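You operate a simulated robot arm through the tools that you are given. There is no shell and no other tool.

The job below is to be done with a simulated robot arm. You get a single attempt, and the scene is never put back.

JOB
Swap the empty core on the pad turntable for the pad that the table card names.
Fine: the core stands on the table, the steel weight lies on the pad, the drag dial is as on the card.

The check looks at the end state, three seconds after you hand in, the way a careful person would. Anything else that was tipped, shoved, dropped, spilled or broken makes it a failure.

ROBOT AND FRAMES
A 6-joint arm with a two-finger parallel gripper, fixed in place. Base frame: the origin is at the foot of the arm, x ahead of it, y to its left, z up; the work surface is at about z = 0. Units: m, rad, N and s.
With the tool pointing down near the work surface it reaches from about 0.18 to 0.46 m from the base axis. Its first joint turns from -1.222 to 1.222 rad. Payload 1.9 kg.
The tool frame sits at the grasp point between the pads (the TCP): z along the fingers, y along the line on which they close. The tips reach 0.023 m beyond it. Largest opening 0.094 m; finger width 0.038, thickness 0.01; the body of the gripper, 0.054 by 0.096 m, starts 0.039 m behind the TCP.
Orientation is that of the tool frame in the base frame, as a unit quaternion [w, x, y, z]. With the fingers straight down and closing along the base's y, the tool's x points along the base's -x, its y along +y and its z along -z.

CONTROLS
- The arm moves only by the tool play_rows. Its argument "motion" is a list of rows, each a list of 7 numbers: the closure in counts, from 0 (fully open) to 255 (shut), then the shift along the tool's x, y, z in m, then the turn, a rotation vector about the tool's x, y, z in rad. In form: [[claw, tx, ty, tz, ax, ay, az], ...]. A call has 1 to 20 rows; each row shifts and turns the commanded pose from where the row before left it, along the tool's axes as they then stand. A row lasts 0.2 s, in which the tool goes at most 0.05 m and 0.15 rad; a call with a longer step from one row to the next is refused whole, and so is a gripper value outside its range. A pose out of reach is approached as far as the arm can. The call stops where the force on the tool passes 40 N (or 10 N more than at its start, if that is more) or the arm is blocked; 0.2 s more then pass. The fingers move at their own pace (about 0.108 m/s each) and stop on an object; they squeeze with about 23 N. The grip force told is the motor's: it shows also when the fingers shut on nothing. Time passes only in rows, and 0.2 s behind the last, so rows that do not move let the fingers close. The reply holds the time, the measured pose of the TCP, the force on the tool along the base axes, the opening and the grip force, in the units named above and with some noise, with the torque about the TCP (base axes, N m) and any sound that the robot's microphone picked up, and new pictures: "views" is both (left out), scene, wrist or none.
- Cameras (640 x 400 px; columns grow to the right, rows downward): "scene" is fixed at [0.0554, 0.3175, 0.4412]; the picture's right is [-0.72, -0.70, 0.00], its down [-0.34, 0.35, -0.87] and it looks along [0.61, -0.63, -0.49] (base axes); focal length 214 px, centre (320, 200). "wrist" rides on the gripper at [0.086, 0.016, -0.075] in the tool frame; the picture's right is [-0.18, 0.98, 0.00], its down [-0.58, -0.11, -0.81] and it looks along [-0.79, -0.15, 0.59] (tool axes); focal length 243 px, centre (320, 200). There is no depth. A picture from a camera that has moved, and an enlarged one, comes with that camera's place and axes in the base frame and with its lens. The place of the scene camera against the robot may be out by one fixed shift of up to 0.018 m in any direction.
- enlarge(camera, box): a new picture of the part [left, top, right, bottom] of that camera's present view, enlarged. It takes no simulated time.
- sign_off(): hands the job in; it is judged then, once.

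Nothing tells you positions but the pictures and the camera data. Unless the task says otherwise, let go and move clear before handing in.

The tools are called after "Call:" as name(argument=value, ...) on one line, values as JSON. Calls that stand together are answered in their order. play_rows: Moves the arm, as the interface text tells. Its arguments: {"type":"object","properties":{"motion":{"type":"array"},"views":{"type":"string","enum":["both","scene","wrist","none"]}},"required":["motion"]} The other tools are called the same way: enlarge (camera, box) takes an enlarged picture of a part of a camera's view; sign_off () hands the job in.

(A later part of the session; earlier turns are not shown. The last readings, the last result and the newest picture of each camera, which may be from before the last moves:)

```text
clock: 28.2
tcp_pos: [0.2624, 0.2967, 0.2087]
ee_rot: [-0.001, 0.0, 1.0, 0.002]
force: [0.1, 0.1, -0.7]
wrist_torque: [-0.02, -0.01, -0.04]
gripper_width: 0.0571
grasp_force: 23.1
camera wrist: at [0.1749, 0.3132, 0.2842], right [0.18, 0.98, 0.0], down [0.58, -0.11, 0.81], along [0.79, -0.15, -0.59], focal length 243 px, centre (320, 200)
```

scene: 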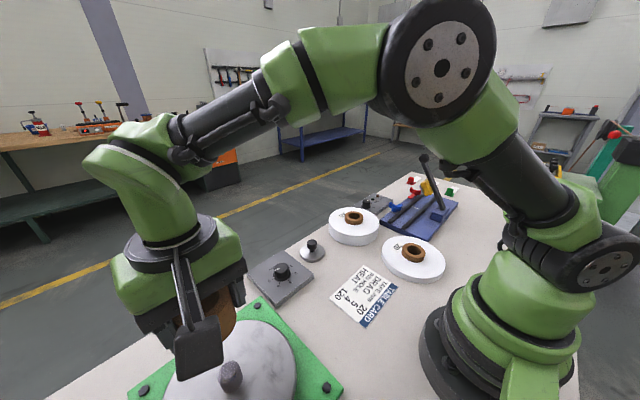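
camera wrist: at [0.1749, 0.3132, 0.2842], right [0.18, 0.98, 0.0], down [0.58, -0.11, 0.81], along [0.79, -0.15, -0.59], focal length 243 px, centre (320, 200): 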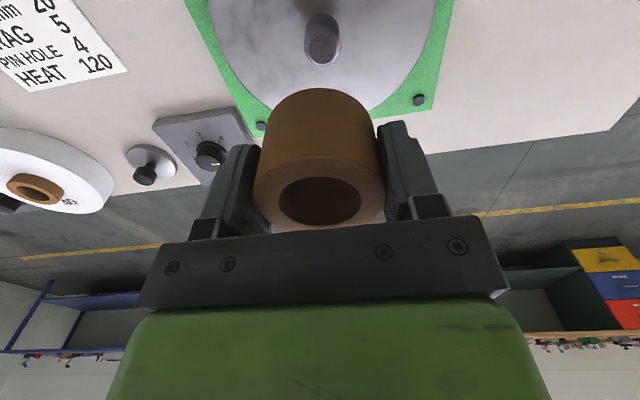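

The core came off cleanly and the spindle is visible. I'll enlarge to measure the spindle before moving away.

Call:
enlarge(camera="wrist", box=[180, 0, 460, 140])

Call:
enlarge(camera="scene", box=[130, 300, 350, 400])

```text
2.29 times, centred on (320, 70) of wrist
camera zoom: at [0.1749, 0.3132, 0.2842], right [0.18, 0.98, 0.0], down [0.58, -0.11, 0.81], along [0.79, -0.15, -0.59], focal length 555 px, centre (320, 497)
```

zoom: 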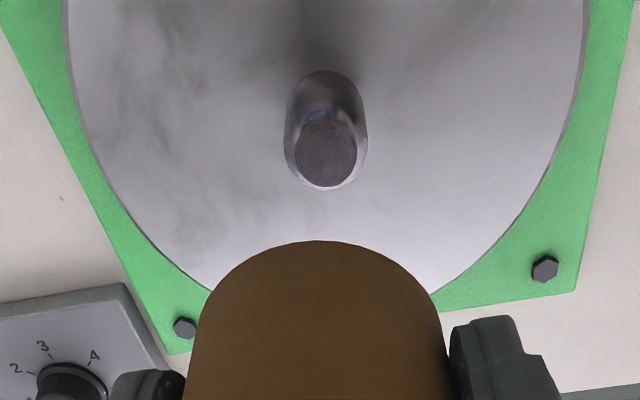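

```text
2.91 times, centred on (240, 350) of scene
camera zoom: at [0.0554, 0.3175, 0.4412], right [-0.72, -0.7, 0.0], down [-0.34, 0.35, -0.87], along [0.61, -0.63, -0.49], focal length 624 px, centre (553, -236)
```

zoom: 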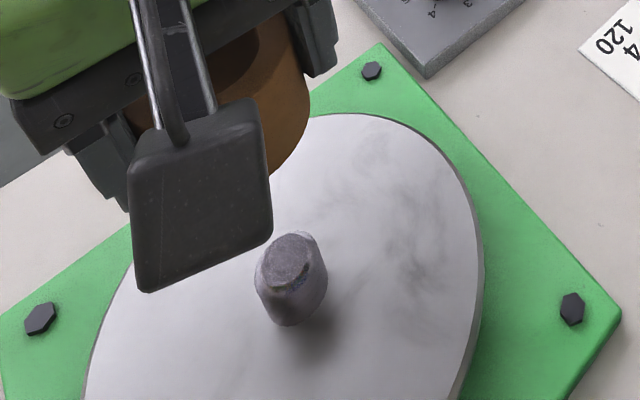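

The spindle is at about (0.260, 0.2987), 0.030 m thick, against a 0.036 m core bore. Now I'll carry the core at height to the free area near (0.305, -0.03), between card, weight and pads, and look before lowering.

Call:
play_rows(motion=[[255, -0.0054, -0.0409, 0.001, 0, 0, 0], [255, -0.0054, -0.0409, 0.001, 0, 0, 0], [255, -0.0054, -0.0409, 0.001, 0, 0, 0], [255, -0.0054, -0.0409, 0.001, 0, 0, 0], [255, -0.0054, -0.0409, 0.001, 0, 0, 0], [255, -0.0054, -0.0409, 0.001, 0, 0, 0], [255, -0.0054, -0.0409, 0.001, 0, 0, 0], [255, -0.0054, -0.0409, 0.001, 0, 0, 0], [255, 0, 0, 0, 0, 0, 0], [255, 0, 0, 0, 0, 0, 0]], views="both")

```text
clock: 30.4
tcp_pos: [0.3032, -0.0304, 0.1981]
ee_rot: [0.0, 0.0, 1.0, 0.002]
force: [-0.3, -0.2, 0.3]
wrist_torque: [0.02, 0.03, 0.02]
gripper_width: 0.0573
grasp_force: 23.1
camera wrist: at [0.2161, -0.0137, 0.273], right [0.18, 0.98, 0.0], down [0.58, -0.11, 0.81], along [0.79, -0.15, -0.59], focal length 243 px, centre (320, 200)
```

scene: 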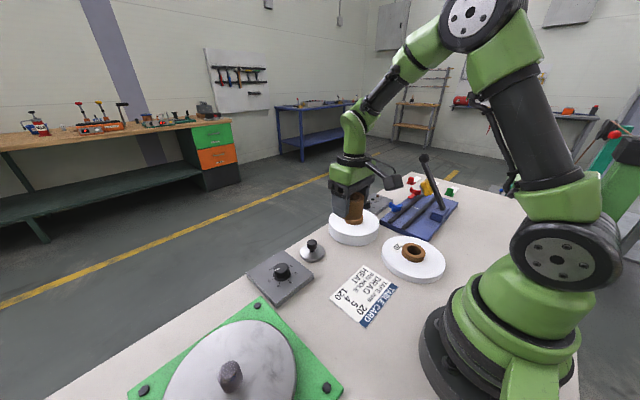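
wrist: 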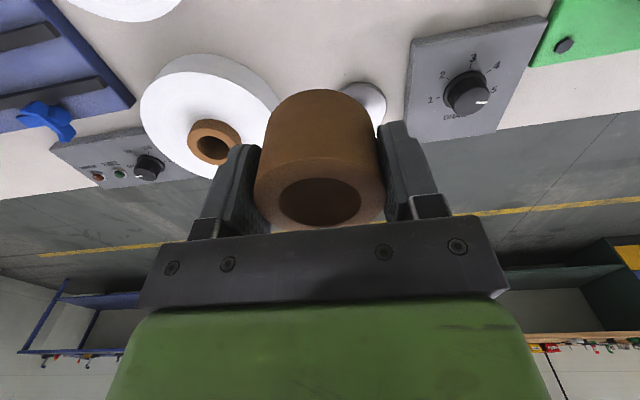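

The spot is clear: pad 40's edge, the weight and the card are all several centimetres away. I'll shift to (0.31, -0.05) and lower to just above the table.

Call:
play_rows(motion=[[255, -0.0035, -0.01, 0.035, 0, 0, 0], [255, -0.0035, -0.01, 0.035, 0, 0, 0], [255, 0, 0, 0.035, 0, 0, 0], [255, 0, 0, 0.03, 0, 0, 0], [255, 0, 0, 0.02, 0, 0, 0], [255, 0, 0, 0, 0, 0, 0], [255, 0, 0, 0, 0, 0, 0]], views="both")

Call:
enlarge(camera="scene", box=[270, 170, 430, 300])

```text
clock: 32.0
tcp_pos: [0.3128, -0.0506, 0.0441]
ee_rot: [0.0, -0.001, 1.0, 0.002]
force: [-0.8, -0.8, 0.2]
wrist_torque: [-0.01, 0.0, 0.01]
gripper_width: 0.0572
grasp_force: 22.8
camera wrist: at [0.2248, -0.0334, 0.1196], right [0.18, 0.98, 0.0], down [0.58, -0.11, 0.81], along [0.79, -0.15, -0.59], focal length 243 px, centre (320, 200)
```

scene: 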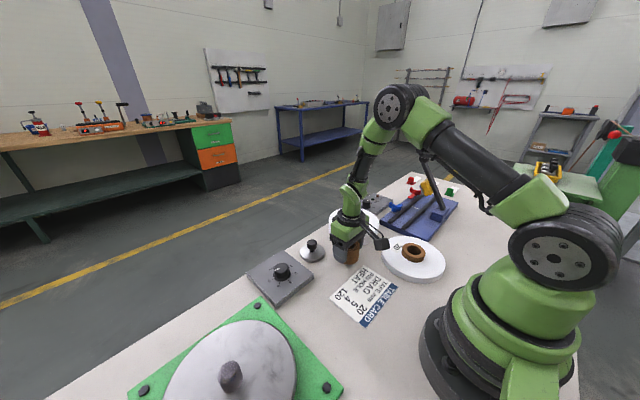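
wrist: 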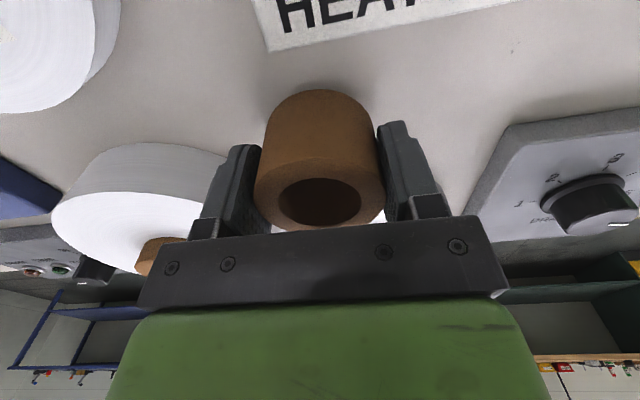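

```text
3.08 times, centred on (350, 235) of scene
camera zoom: at [0.0554, 0.3175, 0.4412], right [-0.72, -0.7, 0.0], down [-0.34, 0.35, -0.87], along [0.61, -0.63, -0.49], focal length 660 px, centre (228, 92)
```

zoom: 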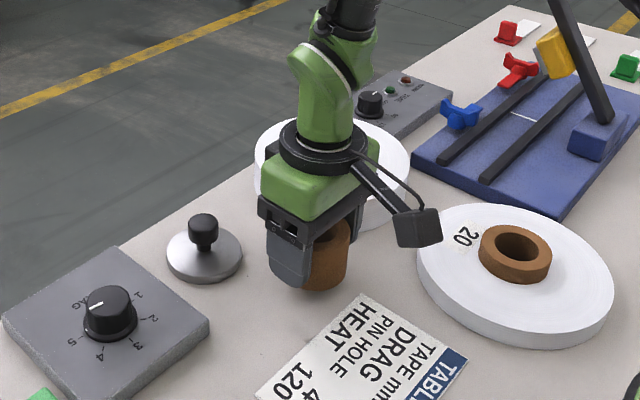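

The core hangs about 1 cm above clear table. Lowering gently until it touches.

Call:
play_rows(motion=[[255, 0, 0, 0.004, 0, 0, 0], [255, 0, 0, 0.003, 0, 0, 0], [255, 0, 0, 0.001, 0, 0, 0], [255, 0, 0, 0, 0, 0, 0]], views="wrist")

```text
clock: 33.0
tcp_pos: [0.312, -0.0483, 0.0364]
ee_rot: [0.001, -0.001, 1.0, 0.001]
force: [1.3, 0.0, -1.2]
wrist_torque: [-0.03, -0.02, -0.02]
gripper_width: 0.0574
grasp_force: 23.2
camera wrist: at [0.2238, -0.0329, 0.1116], right [0.18, 0.98, 0.0], down [0.58, -0.11, 0.81], along [0.79, -0.15, -0.59], focal length 243 px, centre (320, 200)
```

wrist: 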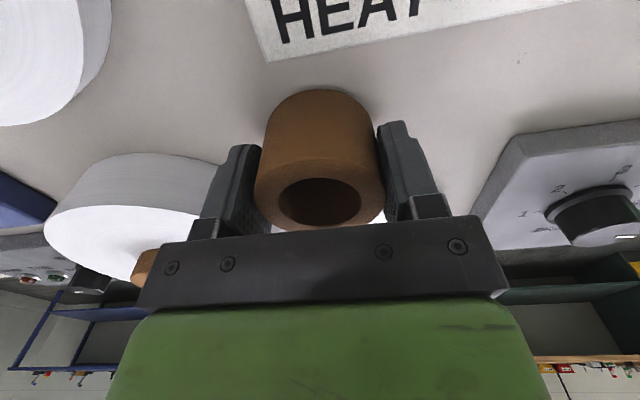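

Call:
play_rows(motion=[[255, 0, 0, 0.0015, 0, 0, 0], [255, 0, 0, 0.0015, 0, 0, 0], [255, 0, 0, 0.001, 0, 0, 0], [255, 0, 0, 0, 0, 0, 0]], views="none")

```text
clock: 34.0
tcp_pos: [0.3106, -0.0496, 0.0322]
ee_rot: [-0.001, 0.0, 1.0, 0.002]
force: [-0.4, 0.5, -1.3]
wrist_torque: [0.0, 0.01, 0.02]
gripper_width: 0.0571
grasp_force: 23.2
```

No contact yet. Going on in 1 mm steps.

Call:
play_rows(motion=[[255, 0, 0, 0.001, 0, 0, 0], [255, 0, 0, 0.001, 0, 0, 0], [255, 0, 0, 0, 0, 0, 0]], views="none")

```text
clock: 34.8
tcp_pos: [0.3135, -0.0492, 0.0316]
ee_rot: [0.0, 0.0, 1.0, 0.002]
force: [-5.9, 4.0, 23.2]
wrist_torque: [-0.26, 0.1, -0.08]
gripper_width: 0.0575
grasp_force: 22.8
```

The core touches the table (23 N up). I'll relieve a bit and open just enough to free it.

Call:
play_rows(motion=[[255, 0, 0, -0.0004, 0, 0, 0], [200, 0, 0, 0, 0, 0, 0], [90, 0, 0, 0, 0, 0, 0], [60, 0, 0, 0, 0, 0, 0], [45, 0, 0, 0, 0, 0, 0], [45, 0, 0, 0, 0, 0, 0]], views="wrist")

```text
clock: 36.2
tcp_pos: [0.3124, -0.0479, 0.0305]
ee_rot: [0.0, 0.0, 1.0, 0.002]
force: [-0.1, 0.7, -0.1]
wrist_torque: [-0.05, -0.02, 0.0]
gripper_width: 0.0775
grasp_force: 0.0
camera wrist: at [0.2243, -0.0322, 0.1064], right [0.18, 0.98, 0.0], down [0.58, -0.11, 0.81], along [0.79, -0.15, -0.59], focal length 243 px, centre (320, 200)
```

wrist: 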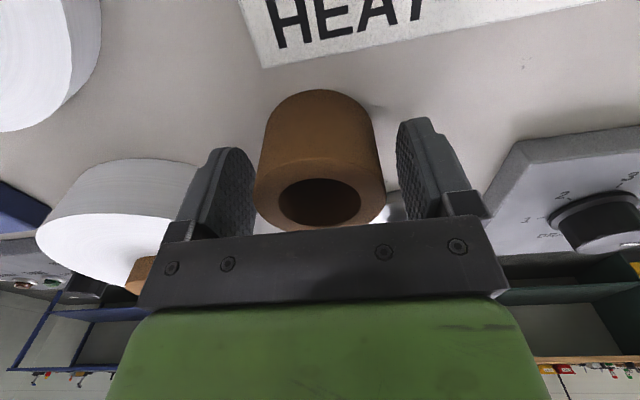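

The core stands free on the table. Lifting straight up and away.

Call:
play_rows(motion=[[45, 0, 0, -0.015, 0, 0, 0], [45, 0, 0, -0.03, 0, 0, 0], [45, 0, 0, -0.04, 0, 0, 0], [0, 0, 0, -0.045, 0, 0, 0], [0, 0, 0, -0.045, 0, 0, 0], [0, 0, 0, 0, 0, 0, 0]], views="both")

```text
clock: 37.6
tcp_pos: [0.3107, -0.0499, 0.2047]
ee_rot: [-0.001, 0.001, 1.0, 0.001]
force: [0.0, 0.6, -0.1]
wrist_torque: [0.0, 0.0, 0.03]
gripper_width: 0.094
grasp_force: 0.1
camera wrist: at [0.223, -0.0343, 0.2807], right [0.18, 0.98, 0.0], down [0.58, -0.11, 0.81], along [0.79, -0.15, -0.59], focal length 243 px, centre (320, 200)
```

scene: 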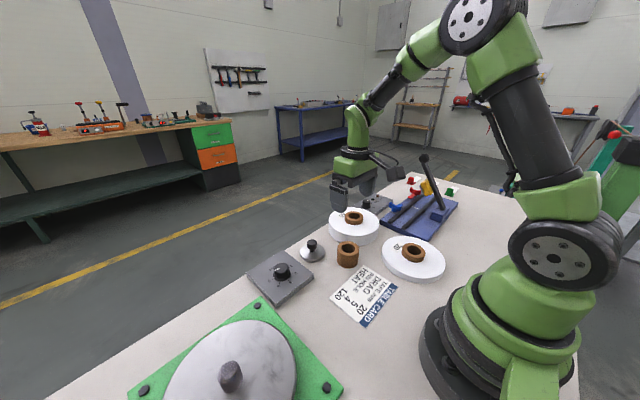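
wrist: 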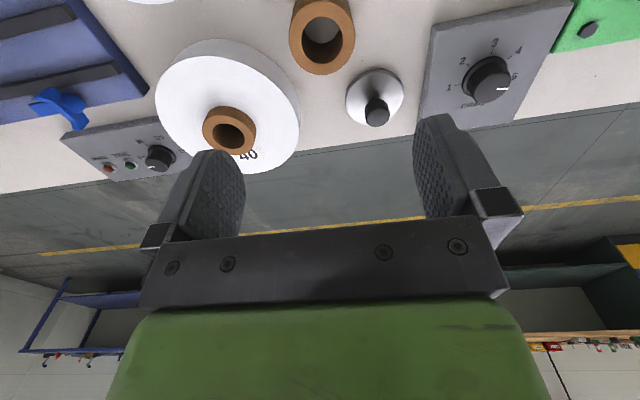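

The core now stands at about (0.311, -0.049). Next I'll go above pad 20 near (0.182, -0.175) to measure it.

Call:
play_rows(motion=[[0, 0.0256, -0.025, 0.004, 0, 0, 0], [0, 0.0256, -0.025, 0.004, 0, 0, 0], [0, 0.0256, -0.025, 0.004, 0, 0, 0], [0, 0.0256, -0.025, 0.004, 0, 0, 0], [0, 0.0256, -0.025, 0.004, 0, 0, 0], [0, 0, 0, 0, 0, 0, 0], [0, 0, 0, 0, 0, 0, 0]], views="both")

Call:
enlarge(camera="wrist", box=[200, 0, 440, 150])

Call:
enlarge(camera="scene", box=[360, 210, 470, 300])

```text
clock: 39.2
tcp_pos: [0.1852, -0.1747, 0.1879]
ee_rot: [0.0, 0.0, 1.0, 0.002]
force: [-0.7, -0.6, -0.2]
wrist_torque: [0.04, 0.01, 0.01]
gripper_width: 0.0939
grasp_force: 0.1
camera wrist: at [0.0965, -0.1581, 0.2624], right [0.18, 0.98, 0.0], down [0.58, -0.11, 0.81], along [0.79, -0.15, -0.59], focal length 243 px, centre (320, 200)
```

scene: 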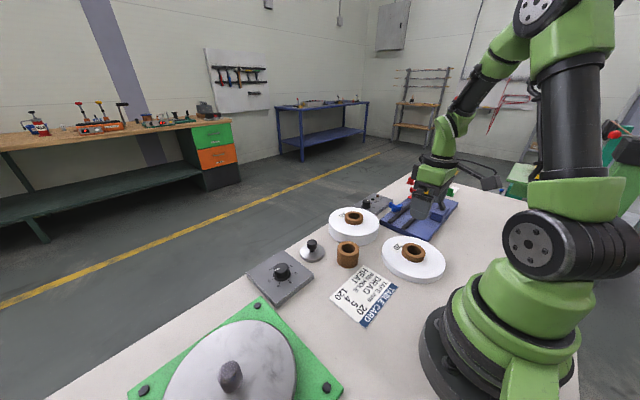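
wrist: 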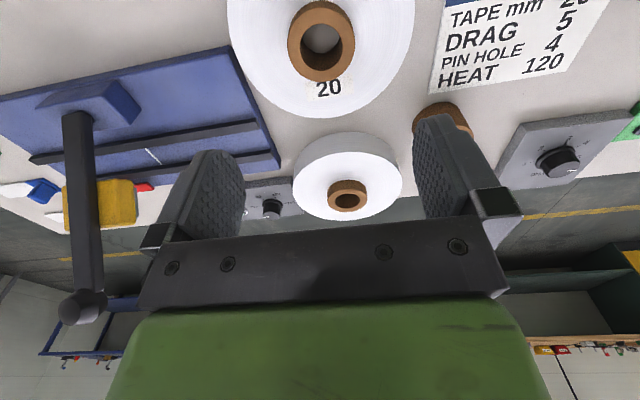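

```text
2.67 times, centred on (320, 75) of wrist
camera zoom: at [0.0965, -0.1581, 0.2624], right [0.18, 0.98, 0.0], down [0.58, -0.11, 0.81], along [0.79, -0.15, -0.59], focal length 647 px, centre (320, 533)
```

zoom: 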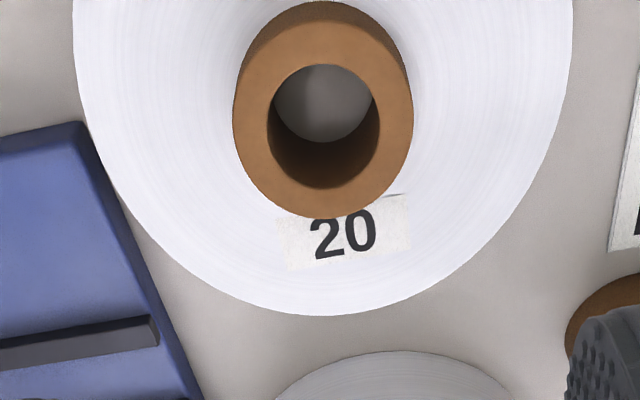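

```text
4.44 times, centred on (415, 255) of scene
camera zoom: at [0.0554, 0.3175, 0.4412], right [-0.72, -0.7, 0.0], down [-0.34, 0.35, -0.87], along [0.61, -0.63, -0.49], focal length 953 px, centre (-102, -44)
```

zoom: 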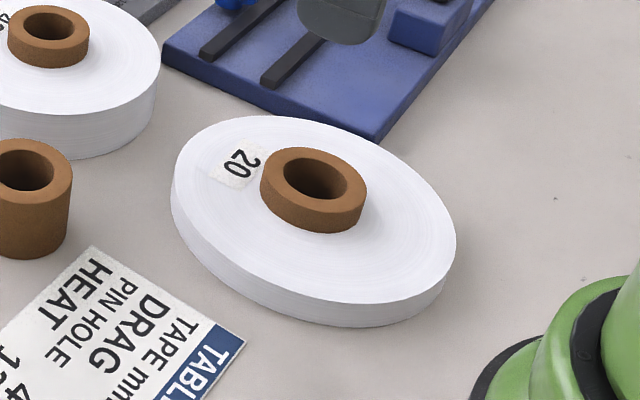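

Pad 20 is centred at about (0.186, -0.174), radius ~0.083; its core sticks up to z ≈ 0.035. I'll descend partway and check centring and the height of the protruding core.

Call:
play_rows(motion=[[0, 0, 0.0005, 0.03, 0, 0, 0], [0, 0, 0, 0.035, 0, 0, 0], [0, 0, 0, 0.035, 0, 0, 0], [0, 0, 0, 0, 0, 0, 0]], views="wrist")

Call:
enlarge(camera="wrist", box=[200, 40, 440, 190])

```text
clock: 40.2
tcp_pos: [0.1829, -0.1733, 0.0864]
ee_rot: [-0.001, 0.0, 1.0, 0.002]
force: [-0.3, -0.1, -0.8]
wrist_torque: [-0.01, -0.03, 0.0]
gripper_width: 0.0939
grasp_force: 0.0
camera wrist: at [0.0949, -0.1579, 0.1617], right [0.18, 0.98, 0.0], down [0.58, -0.11, 0.81], along [0.79, -0.15, -0.59], focal length 243 px, centre (320, 200)
```

wrist: 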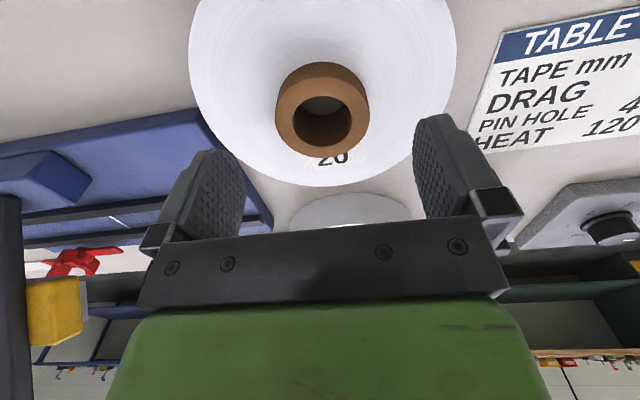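

```text
2.67 times, centred on (320, 115) of wrist
camera zoom: at [0.0949, -0.1579, 0.1617], right [0.18, 0.98, 0.0], down [0.58, -0.11, 0.81], along [0.79, -0.15, -0.59], focal length 647 px, centre (320, 427)
```

zoom: 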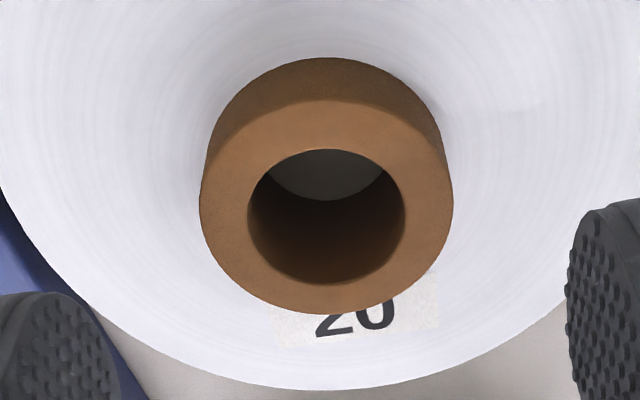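

The pad's top is at z ≈ 0.020 and the core's rim at ≈ 0.0355, so there is about 15 mm of core to grip. I'll lower the fingertips to just above the paper.

Call:
play_rows(motion=[[0, -0.002, -0.0003, 0.02, 0, 0, 0], [0, 0, 0, 0.013, 0, 0, 0], [0, 0, 0, 0.005, 0, 0, 0], [0, 0, 0, 0.002, 0, 0, 0], [0, 0, 0, 0, 0, 0, 0]], views="both")

Call:
enlarge(camera="wrist", box=[180, 80, 480, 240])

Call:
enlarge(camera="scene", box=[360, 200, 470, 290])

```text
clock: 41.4
tcp_pos: [0.1846, -0.1739, 0.0468]
ee_rot: [0.0, 0.0, 1.0, 0.002]
force: [-0.3, -0.4, 0.1]
wrist_torque: [-0.04, 0.01, -0.02]
gripper_width: 0.0942
grasp_force: 0.0
camera wrist: at [0.0973, -0.1572, 0.1225], right [0.18, 0.98, 0.0], down [0.58, -0.11, 0.81], along [0.79, -0.15, -0.59], focal length 243 px, centre (320, 200)
```

scene: 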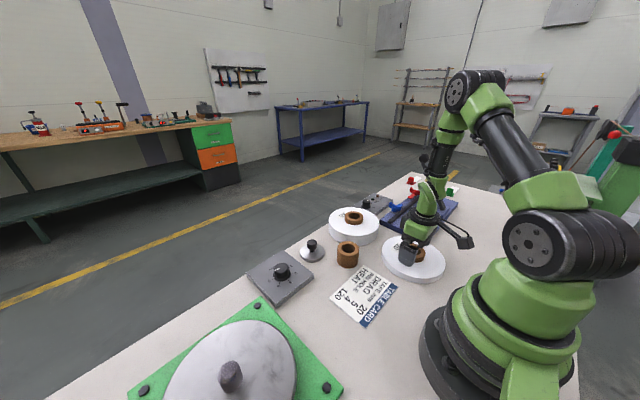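
wrist: 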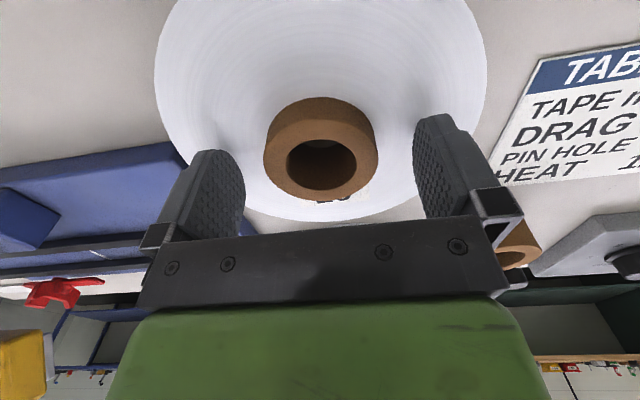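

```text
2.13 times, centred on (330, 160) of wrist
camera zoom: at [0.0973, -0.1572, 0.1225], right [0.18, 0.98, 0.0], down [0.58, -0.11, 0.81], along [0.79, -0.15, -0.59], focal length 518 px, centre (299, 285)
```

zoom: 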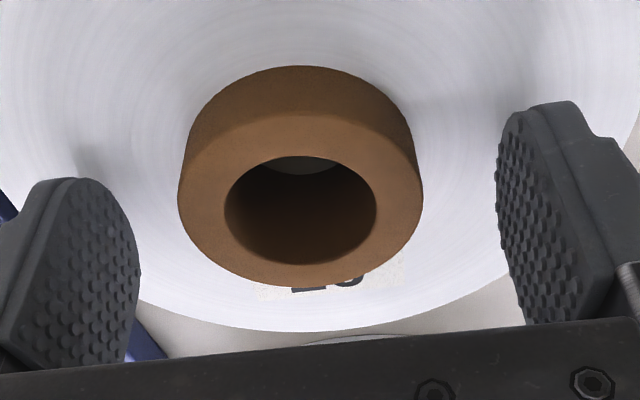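

```text
4.44 times, centred on (415, 245) of scene
camera zoom: at [0.0554, 0.3175, 0.4412], right [-0.72, -0.7, 0.0], down [-0.34, 0.35, -0.87], along [0.61, -0.63, -0.49], focal length 953 px, centre (-102, 0)
```

zoom: 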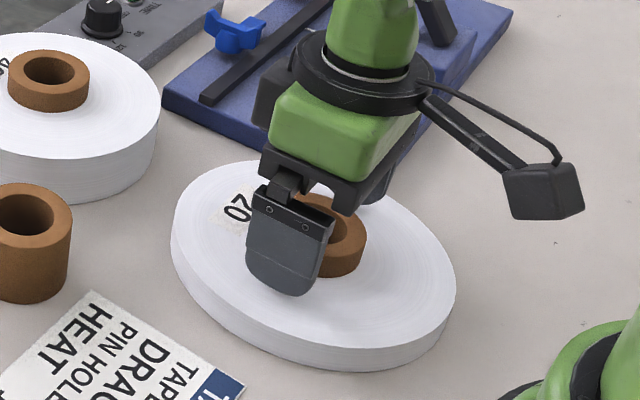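

Fingers straddle the pad's core, tips a few mm above the paper. I'll go 1.5 mm lower and close.

Call:
play_rows(motion=[[0, -0.0007, 0, 0.0015, 0, 0, 0], [0, 0, 0, 0, 0, 0, 0], [255, 0, 0, 0, 0, 0, 0], [255, 0, 0, 0, 0, 0, 0], [255, 0, 0, 0, 0, 0, 0]], views="both")

```text
clock: 42.6
tcp_pos: [0.1863, -0.1733, 0.0449]
ee_rot: [0.001, 0.0, 1.0, 0.001]
force: [0.9, -0.2, 0.1]
wrist_torque: [-0.05, -0.02, -0.01]
gripper_width: 0.0573
grasp_force: 22.9
camera wrist: at [0.0981, -0.1572, 0.1206], right [0.18, 0.98, 0.0], down [0.58, -0.11, 0.81], along [0.79, -0.15, -0.59], focal length 243 px, centre (320, 200)
```

scene: 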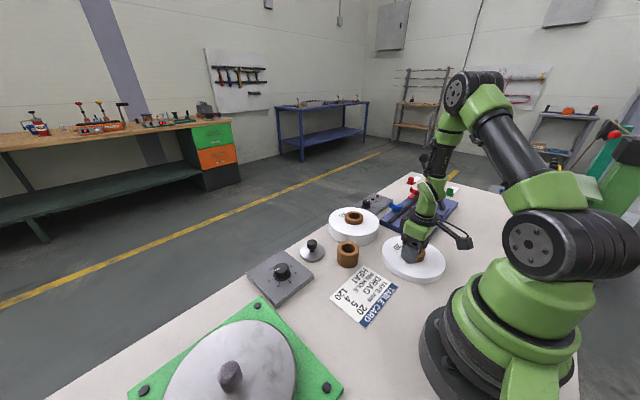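
wrist: 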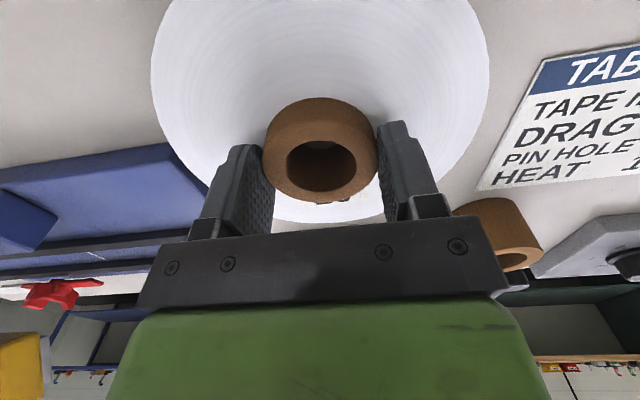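

The pad's core is gripped (0.0573 m). I'll lift slowly and check that the pad hangs level.

Call:
play_rows(motion=[[255, 0, 0, -0.004, 0, 0, 0], [255, 0, 0, -0.008, 0, 0, 0], [255, 0, 0, -0.01, 0, 0, 0], [255, 0, 0, -0.01, 0, 0, 0], [255, 0, 0, 0, 0, 0, 0]], views="both")

Call:
enlarge(camera="scene", box=[350, 180, 480, 300])

```text
clock: 43.8
tcp_pos: [0.1864, -0.1745, 0.078]
ee_rot: [0.0, 0.0, 1.0, 0.002]
force: [0.0, -0.4, -1.3]
wrist_torque: [-0.02, -0.01, -0.01]
gripper_width: 0.0572
grasp_force: 23.0
camera wrist: at [0.0983, -0.1571, 0.1524], right [0.18, 0.98, 0.0], down [0.58, -0.11, 0.81], along [0.79, -0.15, -0.59], focal length 243 px, centre (320, 200)
```

scene: 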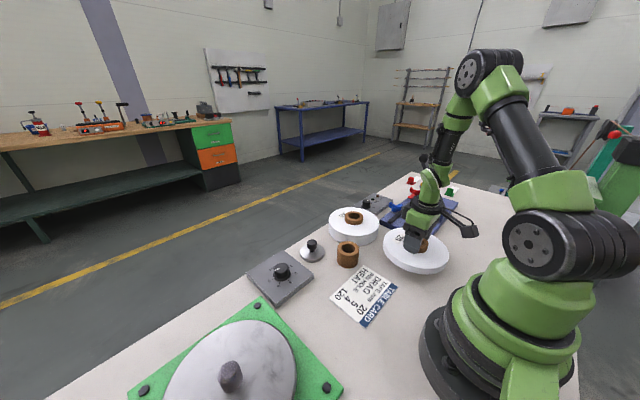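
wrist: 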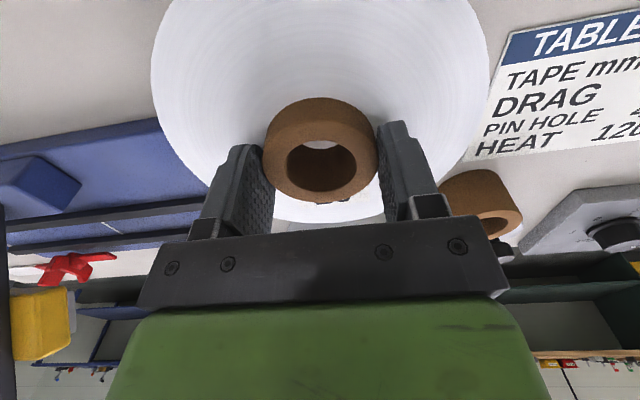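

```text
3.33 times, centred on (415, 240) of scene
camera zoom: at [0.0554, 0.3175, 0.4412], right [-0.72, -0.7, 0.0], down [-0.34, 0.35, -0.87], along [0.61, -0.63, -0.49], focal length 715 px, centre (3, 67)
```

zoom: 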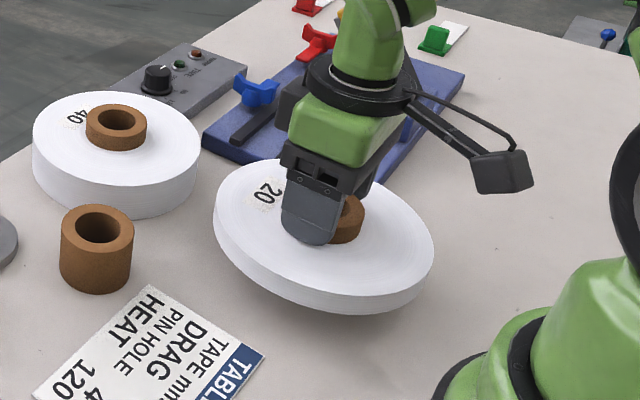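

The pad hangs level and unchanged in the grip. I'll lift it and carry it around in front, via about (0.30, 0.0), to above the turntable.

Call:
play_rows(motion=[[255, 0, 0, -0.03, 0, 0, 0], [255, 0, 0, -0.035, 0, 0, 0], [255, 0, 0, -0.035, 0, 0, 0], [255, 0, 0, -0.03, 0, 0, 0], [255, -0.019, 0.029, 0, 0, 0, 0], [255, -0.019, 0.029, 0, 0, 0, 0], [255, -0.019, 0.029, 0, 0, 0, 0], [255, -0.019, 0.029, 0, 0, 0, 0], [255, -0.019, 0.029, 0, 0, 0, 0], [255, -0.019, 0.029, 0, 0, 0, 0], [255, 0.0044, 0.0332, 0, 0, 0, 0], [255, 0.0044, 0.0332, 0, 0, 0, 0], [255, 0.0044, 0.0332, 0, 0, 0, 0], [255, 0.0044, 0.0332, 0, 0, 0, 0], [255, 0.0044, 0.0332, 0, 0, 0, 0], [255, 0.0044, 0.0332, 0, 0, 0, 0], [255, 0.0044, 0.0332, 0, 0, 0, 0], [255, 0.0044, 0.0332, 0, 0, 0, 0], [255, 0.0044, 0.0332, 0, 0, 0, 0], [255, 0, 0, 0, 0, 0, 0]], views="both")

Call:
enlarge(camera="wrist", box=[140, 0, 500, 230])

Call:
enlarge(camera="scene", box=[80, 250, 350, 400])

```text
clock: 48.0
tcp_pos: [0.2607, 0.3, 0.2073]
ee_rot: [0.0, 0.0, 1.0, 0.001]
force: [0.2, 0.5, -1.8]
wrist_torque: [0.02, 0.0, -0.02]
gripper_width: 0.0576
grasp_force: 23.1
camera wrist: at [0.1727, 0.3162, 0.283], right [0.18, 0.98, 0.0], down [0.58, -0.11, 0.81], along [0.79, -0.15, -0.59], focal length 243 px, centre (320, 200)
```

scene: 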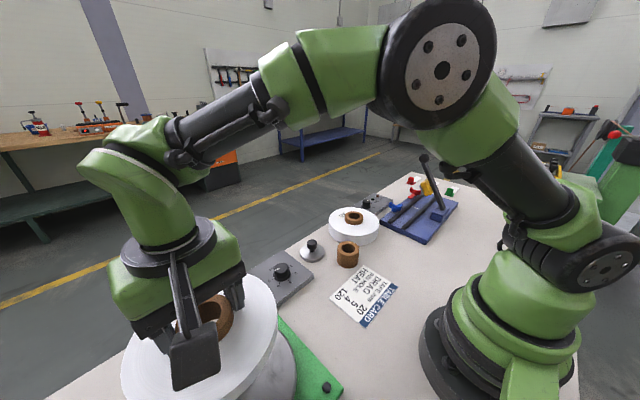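
wrist: 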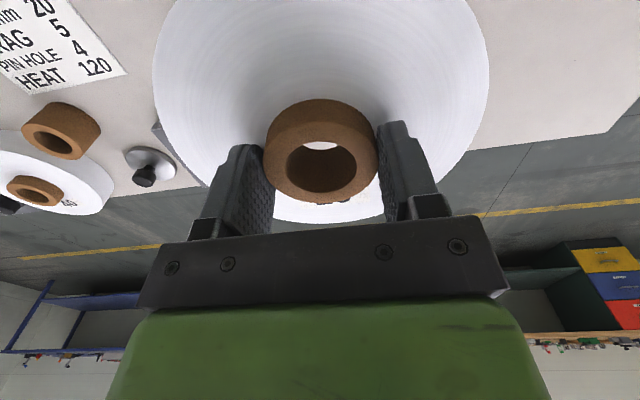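

```text
1.74 times, centred on (320, 115) of wrist
camera zoom: at [0.1727, 0.3162, 0.283], right [0.18, 0.98, 0.0], down [0.58, -0.11, 0.81], along [0.79, -0.15, -0.59], focal length 422 px, centre (320, 348)
```

zoom: 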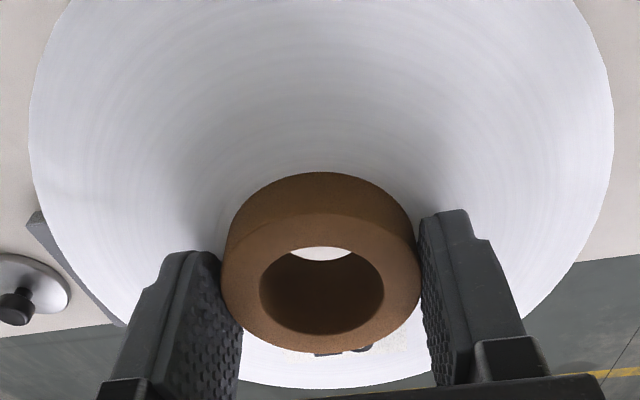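

```text
2.37 times, centred on (215, 325) of scene
camera zoom: at [0.0554, 0.3175, 0.4412], right [-0.72, -0.7, 0.0], down [-0.34, 0.35, -0.87], along [0.61, -0.63, -0.49], focal length 508 px, centre (569, -96)
```

zoom: 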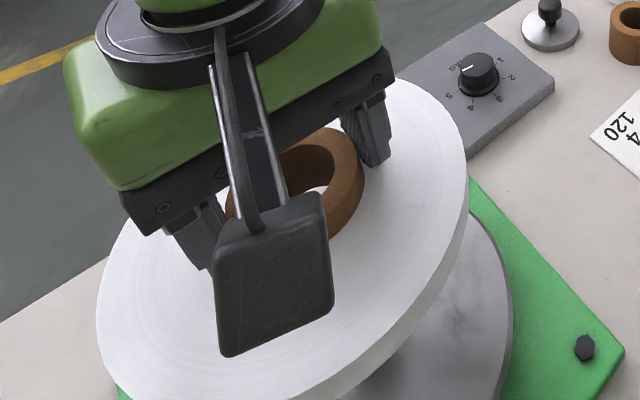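

The pad is over the turntable. I'll lower it to about 1 cm above the spindle tip and check the alignment through the bore.

Call:
play_rows(motion=[[255, 0, 0, 0.025, 0, 0, 0], [255, 0, 0, 0.025, 0, 0, 0], [255, 0, 0, 0.025, 0, 0, 0], [255, 0, 0, 0, 0, 0, 0], [255, 0, 0, 0, 0, 0, 0]], views="both")

Call:
enlarge(camera="wrist", box=[240, 80, 400, 220])

Call:
enlarge(camera="scene", box=[80, 250, 350, 400])

```text
clock: 49.2
tcp_pos: [0.2599, 0.2997, 0.1328]
ee_rot: [-0.001, 0.0, 1.0, 0.002]
force: [0.3, -0.7, -2.4]
wrist_torque: [-0.03, 0.01, 0.01]
gripper_width: 0.0573
grasp_force: 23.2
camera wrist: at [0.1716, 0.3159, 0.2088], right [0.18, 0.98, 0.0], down [0.58, -0.11, 0.81], along [0.79, -0.15, -0.59], focal length 243 px, centre (320, 200)
```

scene: 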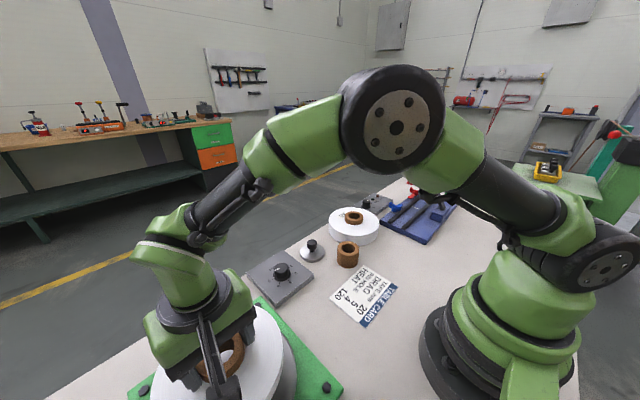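
wrist: 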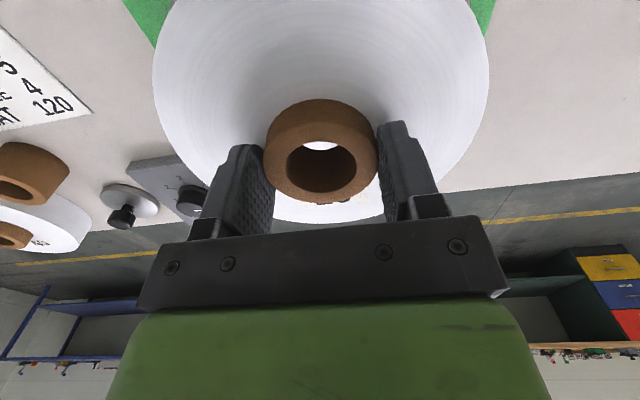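

```text
2.86 times, centred on (320, 150) of wrist
camera zoom: at [0.1716, 0.3159, 0.2088], right [0.18, 0.98, 0.0], down [0.58, -0.11, 0.81], along [0.79, -0.15, -0.59], focal length 693 px, centre (320, 343)
```

zoom: 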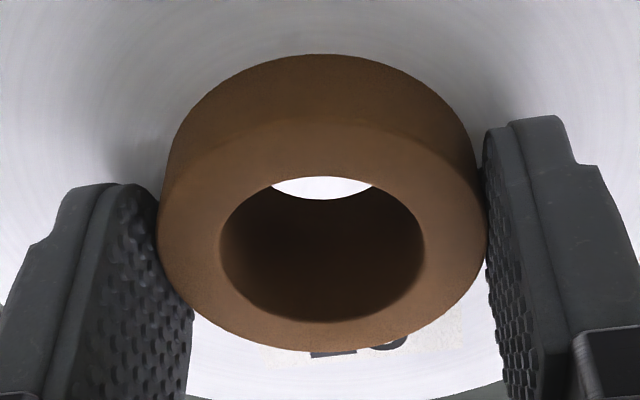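

```text
2.37 times, centred on (215, 325) of scene
camera zoom: at [0.0554, 0.3175, 0.4412], right [-0.72, -0.7, 0.0], down [-0.34, 0.35, -0.87], along [0.61, -0.63, -0.49], focal length 508 px, centre (569, -96)
```

zoom: 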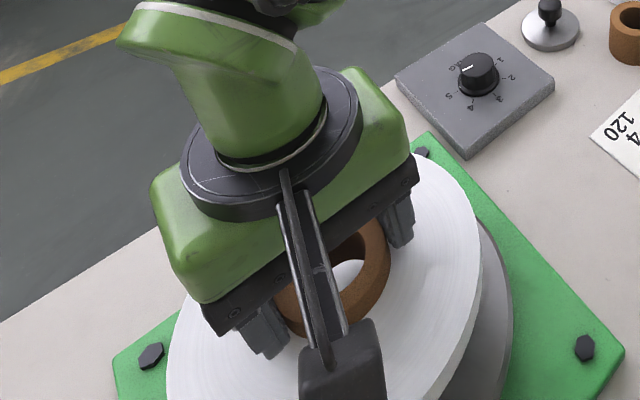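

By measurement the bore centre (0.260, 0.2996) and spindle (0.2593, 0.2995) agree within ~1 mm. I'll lower slowly in small steps with the force as guard.

Call:
play_rows(motion=[[255, 0.0005, 0, 0.006, 0, 0, 0], [255, 0, 0, 0.006, 0, 0, 0], [255, 0, 0, 0.005, 0, 0, 0], [255, 0, 0, 0.004, 0, 0, 0], [255, 0, 0, 0.004, 0, 0, 0], [255, 0, 0, 0.003, 0, 0, 0], [255, 0, 0, 0, 0, 0, 0]], views="both")

Call:
enlarge(camera="wrist", box=[240, 80, 400, 220])

```text
clock: 50.8
tcp_pos: [0.26, 0.2992, 0.1054]
ee_rot: [0.0, 0.0, 1.0, 0.003]
force: [0.0, -0.2, -1.9]
wrist_torque: [0.01, 0.0, -0.02]
gripper_width: 0.0574
grasp_force: 23.2
camera wrist: at [0.1724, 0.3154, 0.1802], right [0.18, 0.98, 0.0], down [0.58, -0.11, 0.81], along [0.79, -0.15, -0.59], focal length 243 px, centre (320, 200)
```

scene: 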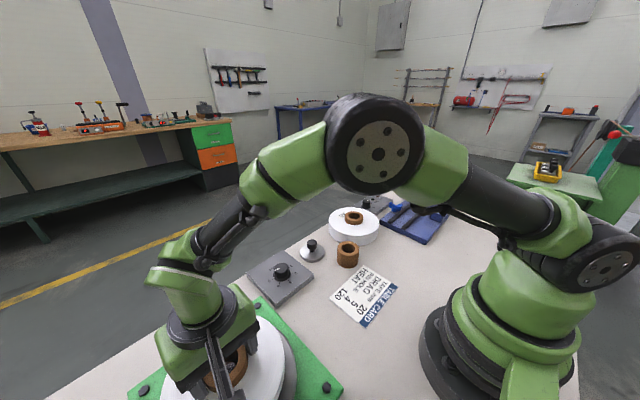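
wrist: 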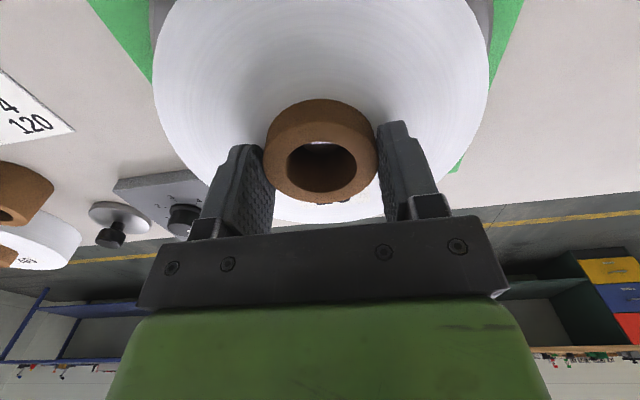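

```text
2.86 times, centred on (320, 150) of wrist
camera zoom: at [0.1724, 0.3154, 0.1802], right [0.18, 0.98, 0.0], down [0.58, -0.11, 0.81], along [0.79, -0.15, -0.59], focal length 693 px, centre (320, 343)
```

zoom: 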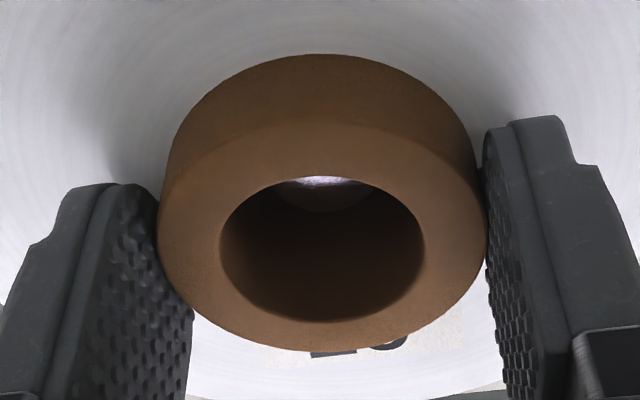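

The spindle's tip is visible in the bore, centred, with no contact force. Continuing down to just above the disc.

Call:
play_rows(motion=[[255, 0, 0, 0.004, 0, 0, 0], [255, 0, 0, 0.004, 0, 0, 0], [255, 0, 0, 0.004, 0, 0, 0], [255, 0, 0, 0.003, 0, 0, 0], [255, 0, 0, 0.001, 0, 0, 0], [255, 0, 0, 0, 0, 0, 0]], views="wrist")

Call:
enlarge(camera="wrist", box=[240, 80, 400, 220])

```text
clock: 52.2
tcp_pos: [0.2608, 0.2985, 0.0901]
ee_rot: [0.0, -0.001, 1.0, 0.002]
force: [0.1, -1.0, -2.0]
wrist_torque: [-0.02, 0.01, 0.0]
gripper_width: 0.0574
grasp_force: 23.2
camera wrist: at [0.1721, 0.3147, 0.1647], right [0.18, 0.98, 0.0], down [0.58, -0.11, 0.81], along [0.79, -0.15, -0.59], focal length 243 px, centre (320, 200)
```

wrist: 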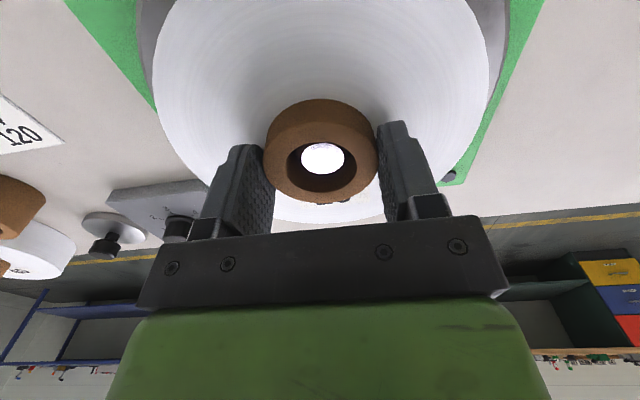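

```text
2.86 times, centred on (320, 150) of wrist
camera zoom: at [0.1721, 0.3147, 0.1647], right [0.18, 0.98, 0.0], down [0.58, -0.11, 0.81], along [0.79, -0.15, -0.59], focal length 693 px, centre (320, 343)
```

zoom: 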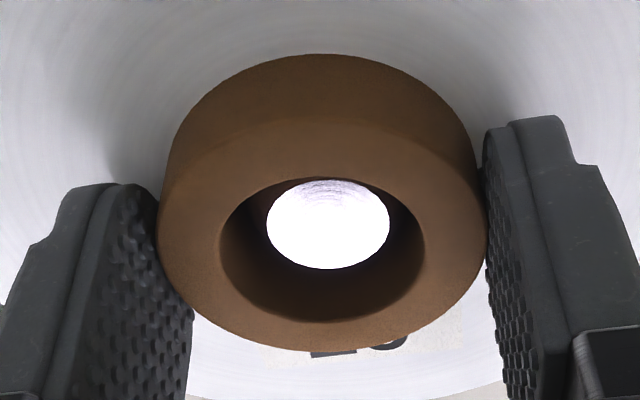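

The spindle is well inside the bore, about 1 mm off centre. I'll correct that and lower in 1 mm steps till the pad rests on the disc.

Call:
play_rows(motion=[[255, 0, 0.0009, 0.001, 0, 0, 0], [255, 0, 0, 0.001, 0, 0, 0], [255, 0, 0, 0.0005, 0, 0, 0], [255, 0, 0, 0, 0, 0, 0]], views="none")

```text
clock: 53.2
tcp_pos: [0.2601, 0.2998, 0.0867]
ee_rot: [0.0, 0.0, 1.0, 0.002]
force: [-2.5, -6.7, 21.8]
wrist_torque: [-0.4, -0.01, -0.05]
gripper_width: 0.0576
grasp_force: 23.3
```

The pad rests on the disc (22 N at z 0.0867, as expected). I'll relieve slightly and open the fingers.

Call:
play_rows(motion=[[255, 0, 0, -0.0004, 0, 0, 0], [200, 0, 0, 0, 0, 0, 0], [90, 0, 0, 0, 0, 0, 0], [30, 0, 0, 0, 0, 0, 0], [0, 0, 0, 0, 0, 0, 0], [0, 0, 0, 0, 0, 0, 0]], views="both")

```text
clock: 54.6
tcp_pos: [0.2599, 0.2998, 0.0864]
ee_rot: [0.001, 0.0, 1.0, 0.001]
force: [0.6, -0.3, -0.5]
wrist_torque: [0.0, -0.01, -0.01]
gripper_width: 0.094
grasp_force: 0.0
camera wrist: at [0.1721, 0.316, 0.1623], right [0.18, 0.98, 0.0], down [0.58, -0.11, 0.81], along [0.79, -0.15, -0.59], focal length 243 px, centre (320, 200)
```

scene: 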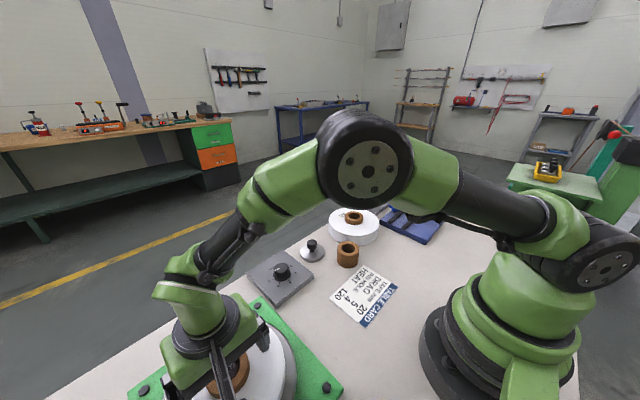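
wrist: 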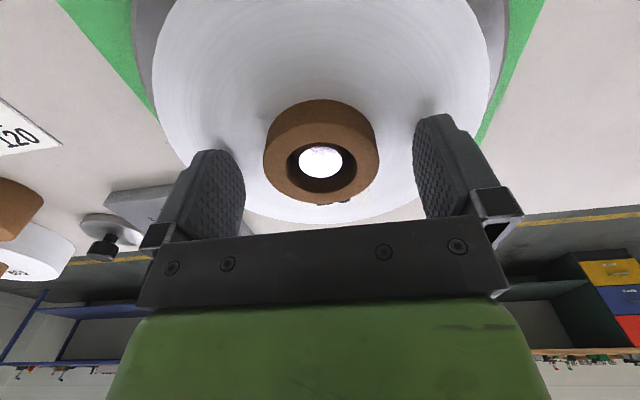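

The pad is released. Lifting straight up and looking at it from above.

Call:
play_rows(motion=[[0, 0, 0, -0.015, 0, 0, 0], [0, 0, 0, -0.03, 0, 0, 0], [0, 0, 0, -0.04, 0, 0, 0], [0, 0, 0, -0.04, 0, 0, 0], [0, 0, 0, 0, 0, 0, 0], [0, 0, 0, 0, 0, 0, 0]], views="both")

Call:
enlarge(camera="wrist", box=[160, 0, 480, 180])

Call:
enlarge(camera="scene", box=[270, 210, 390, 300])

```text
clock: 56.0
tcp_pos: [0.2611, 0.2979, 0.2113]
ee_rot: [0.0, 0.0, 1.0, 0.002]
force: [-1.2, 0.6, -0.9]
wrist_torque: [0.0, 0.01, -0.04]
gripper_width: 0.0939
grasp_force: 0.0
camera wrist: at [0.1726, 0.3144, 0.2866], right [0.18, 0.98, 0.0], down [0.58, -0.11, 0.81], along [0.79, -0.15, -0.59], focal length 243 px, centre (320, 200)
```

scene: 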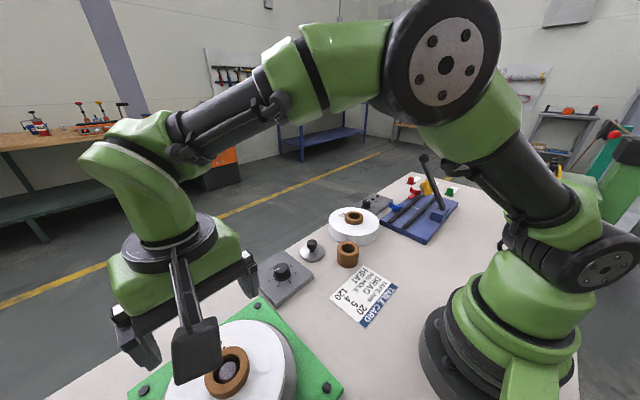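
wrist: 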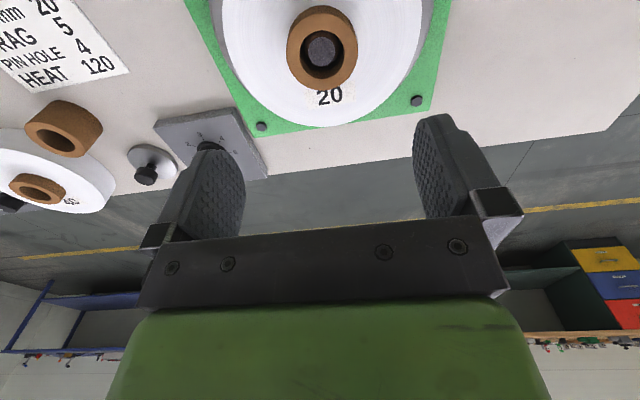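

```text
2.00 times, centred on (320, 90) of wrist
camera zoom: at [0.1726, 0.3144, 0.2866], right [0.18, 0.98, 0.0], down [0.58, -0.11, 0.81], along [0.79, -0.15, -0.59], focal length 485 px, centre (320, 420)
```

zoom: 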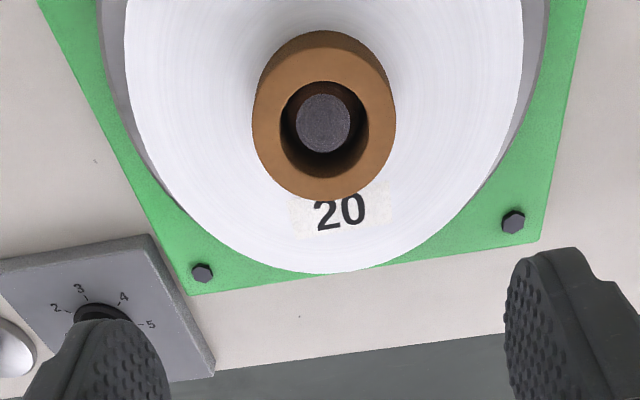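

```text
4.44 times, centred on (330, 255) of scene
camera zoom: at [0.0554, 0.3175, 0.4412], right [-0.72, -0.7, 0.0], down [-0.34, 0.35, -0.87], along [0.61, -0.63, -0.49], focal length 953 px, centre (276, -44)
```

zoom: 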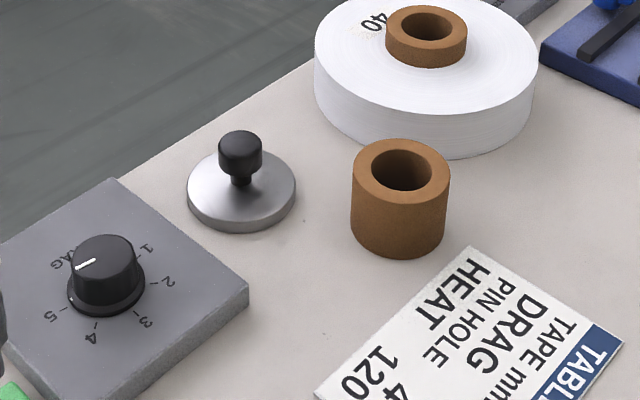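

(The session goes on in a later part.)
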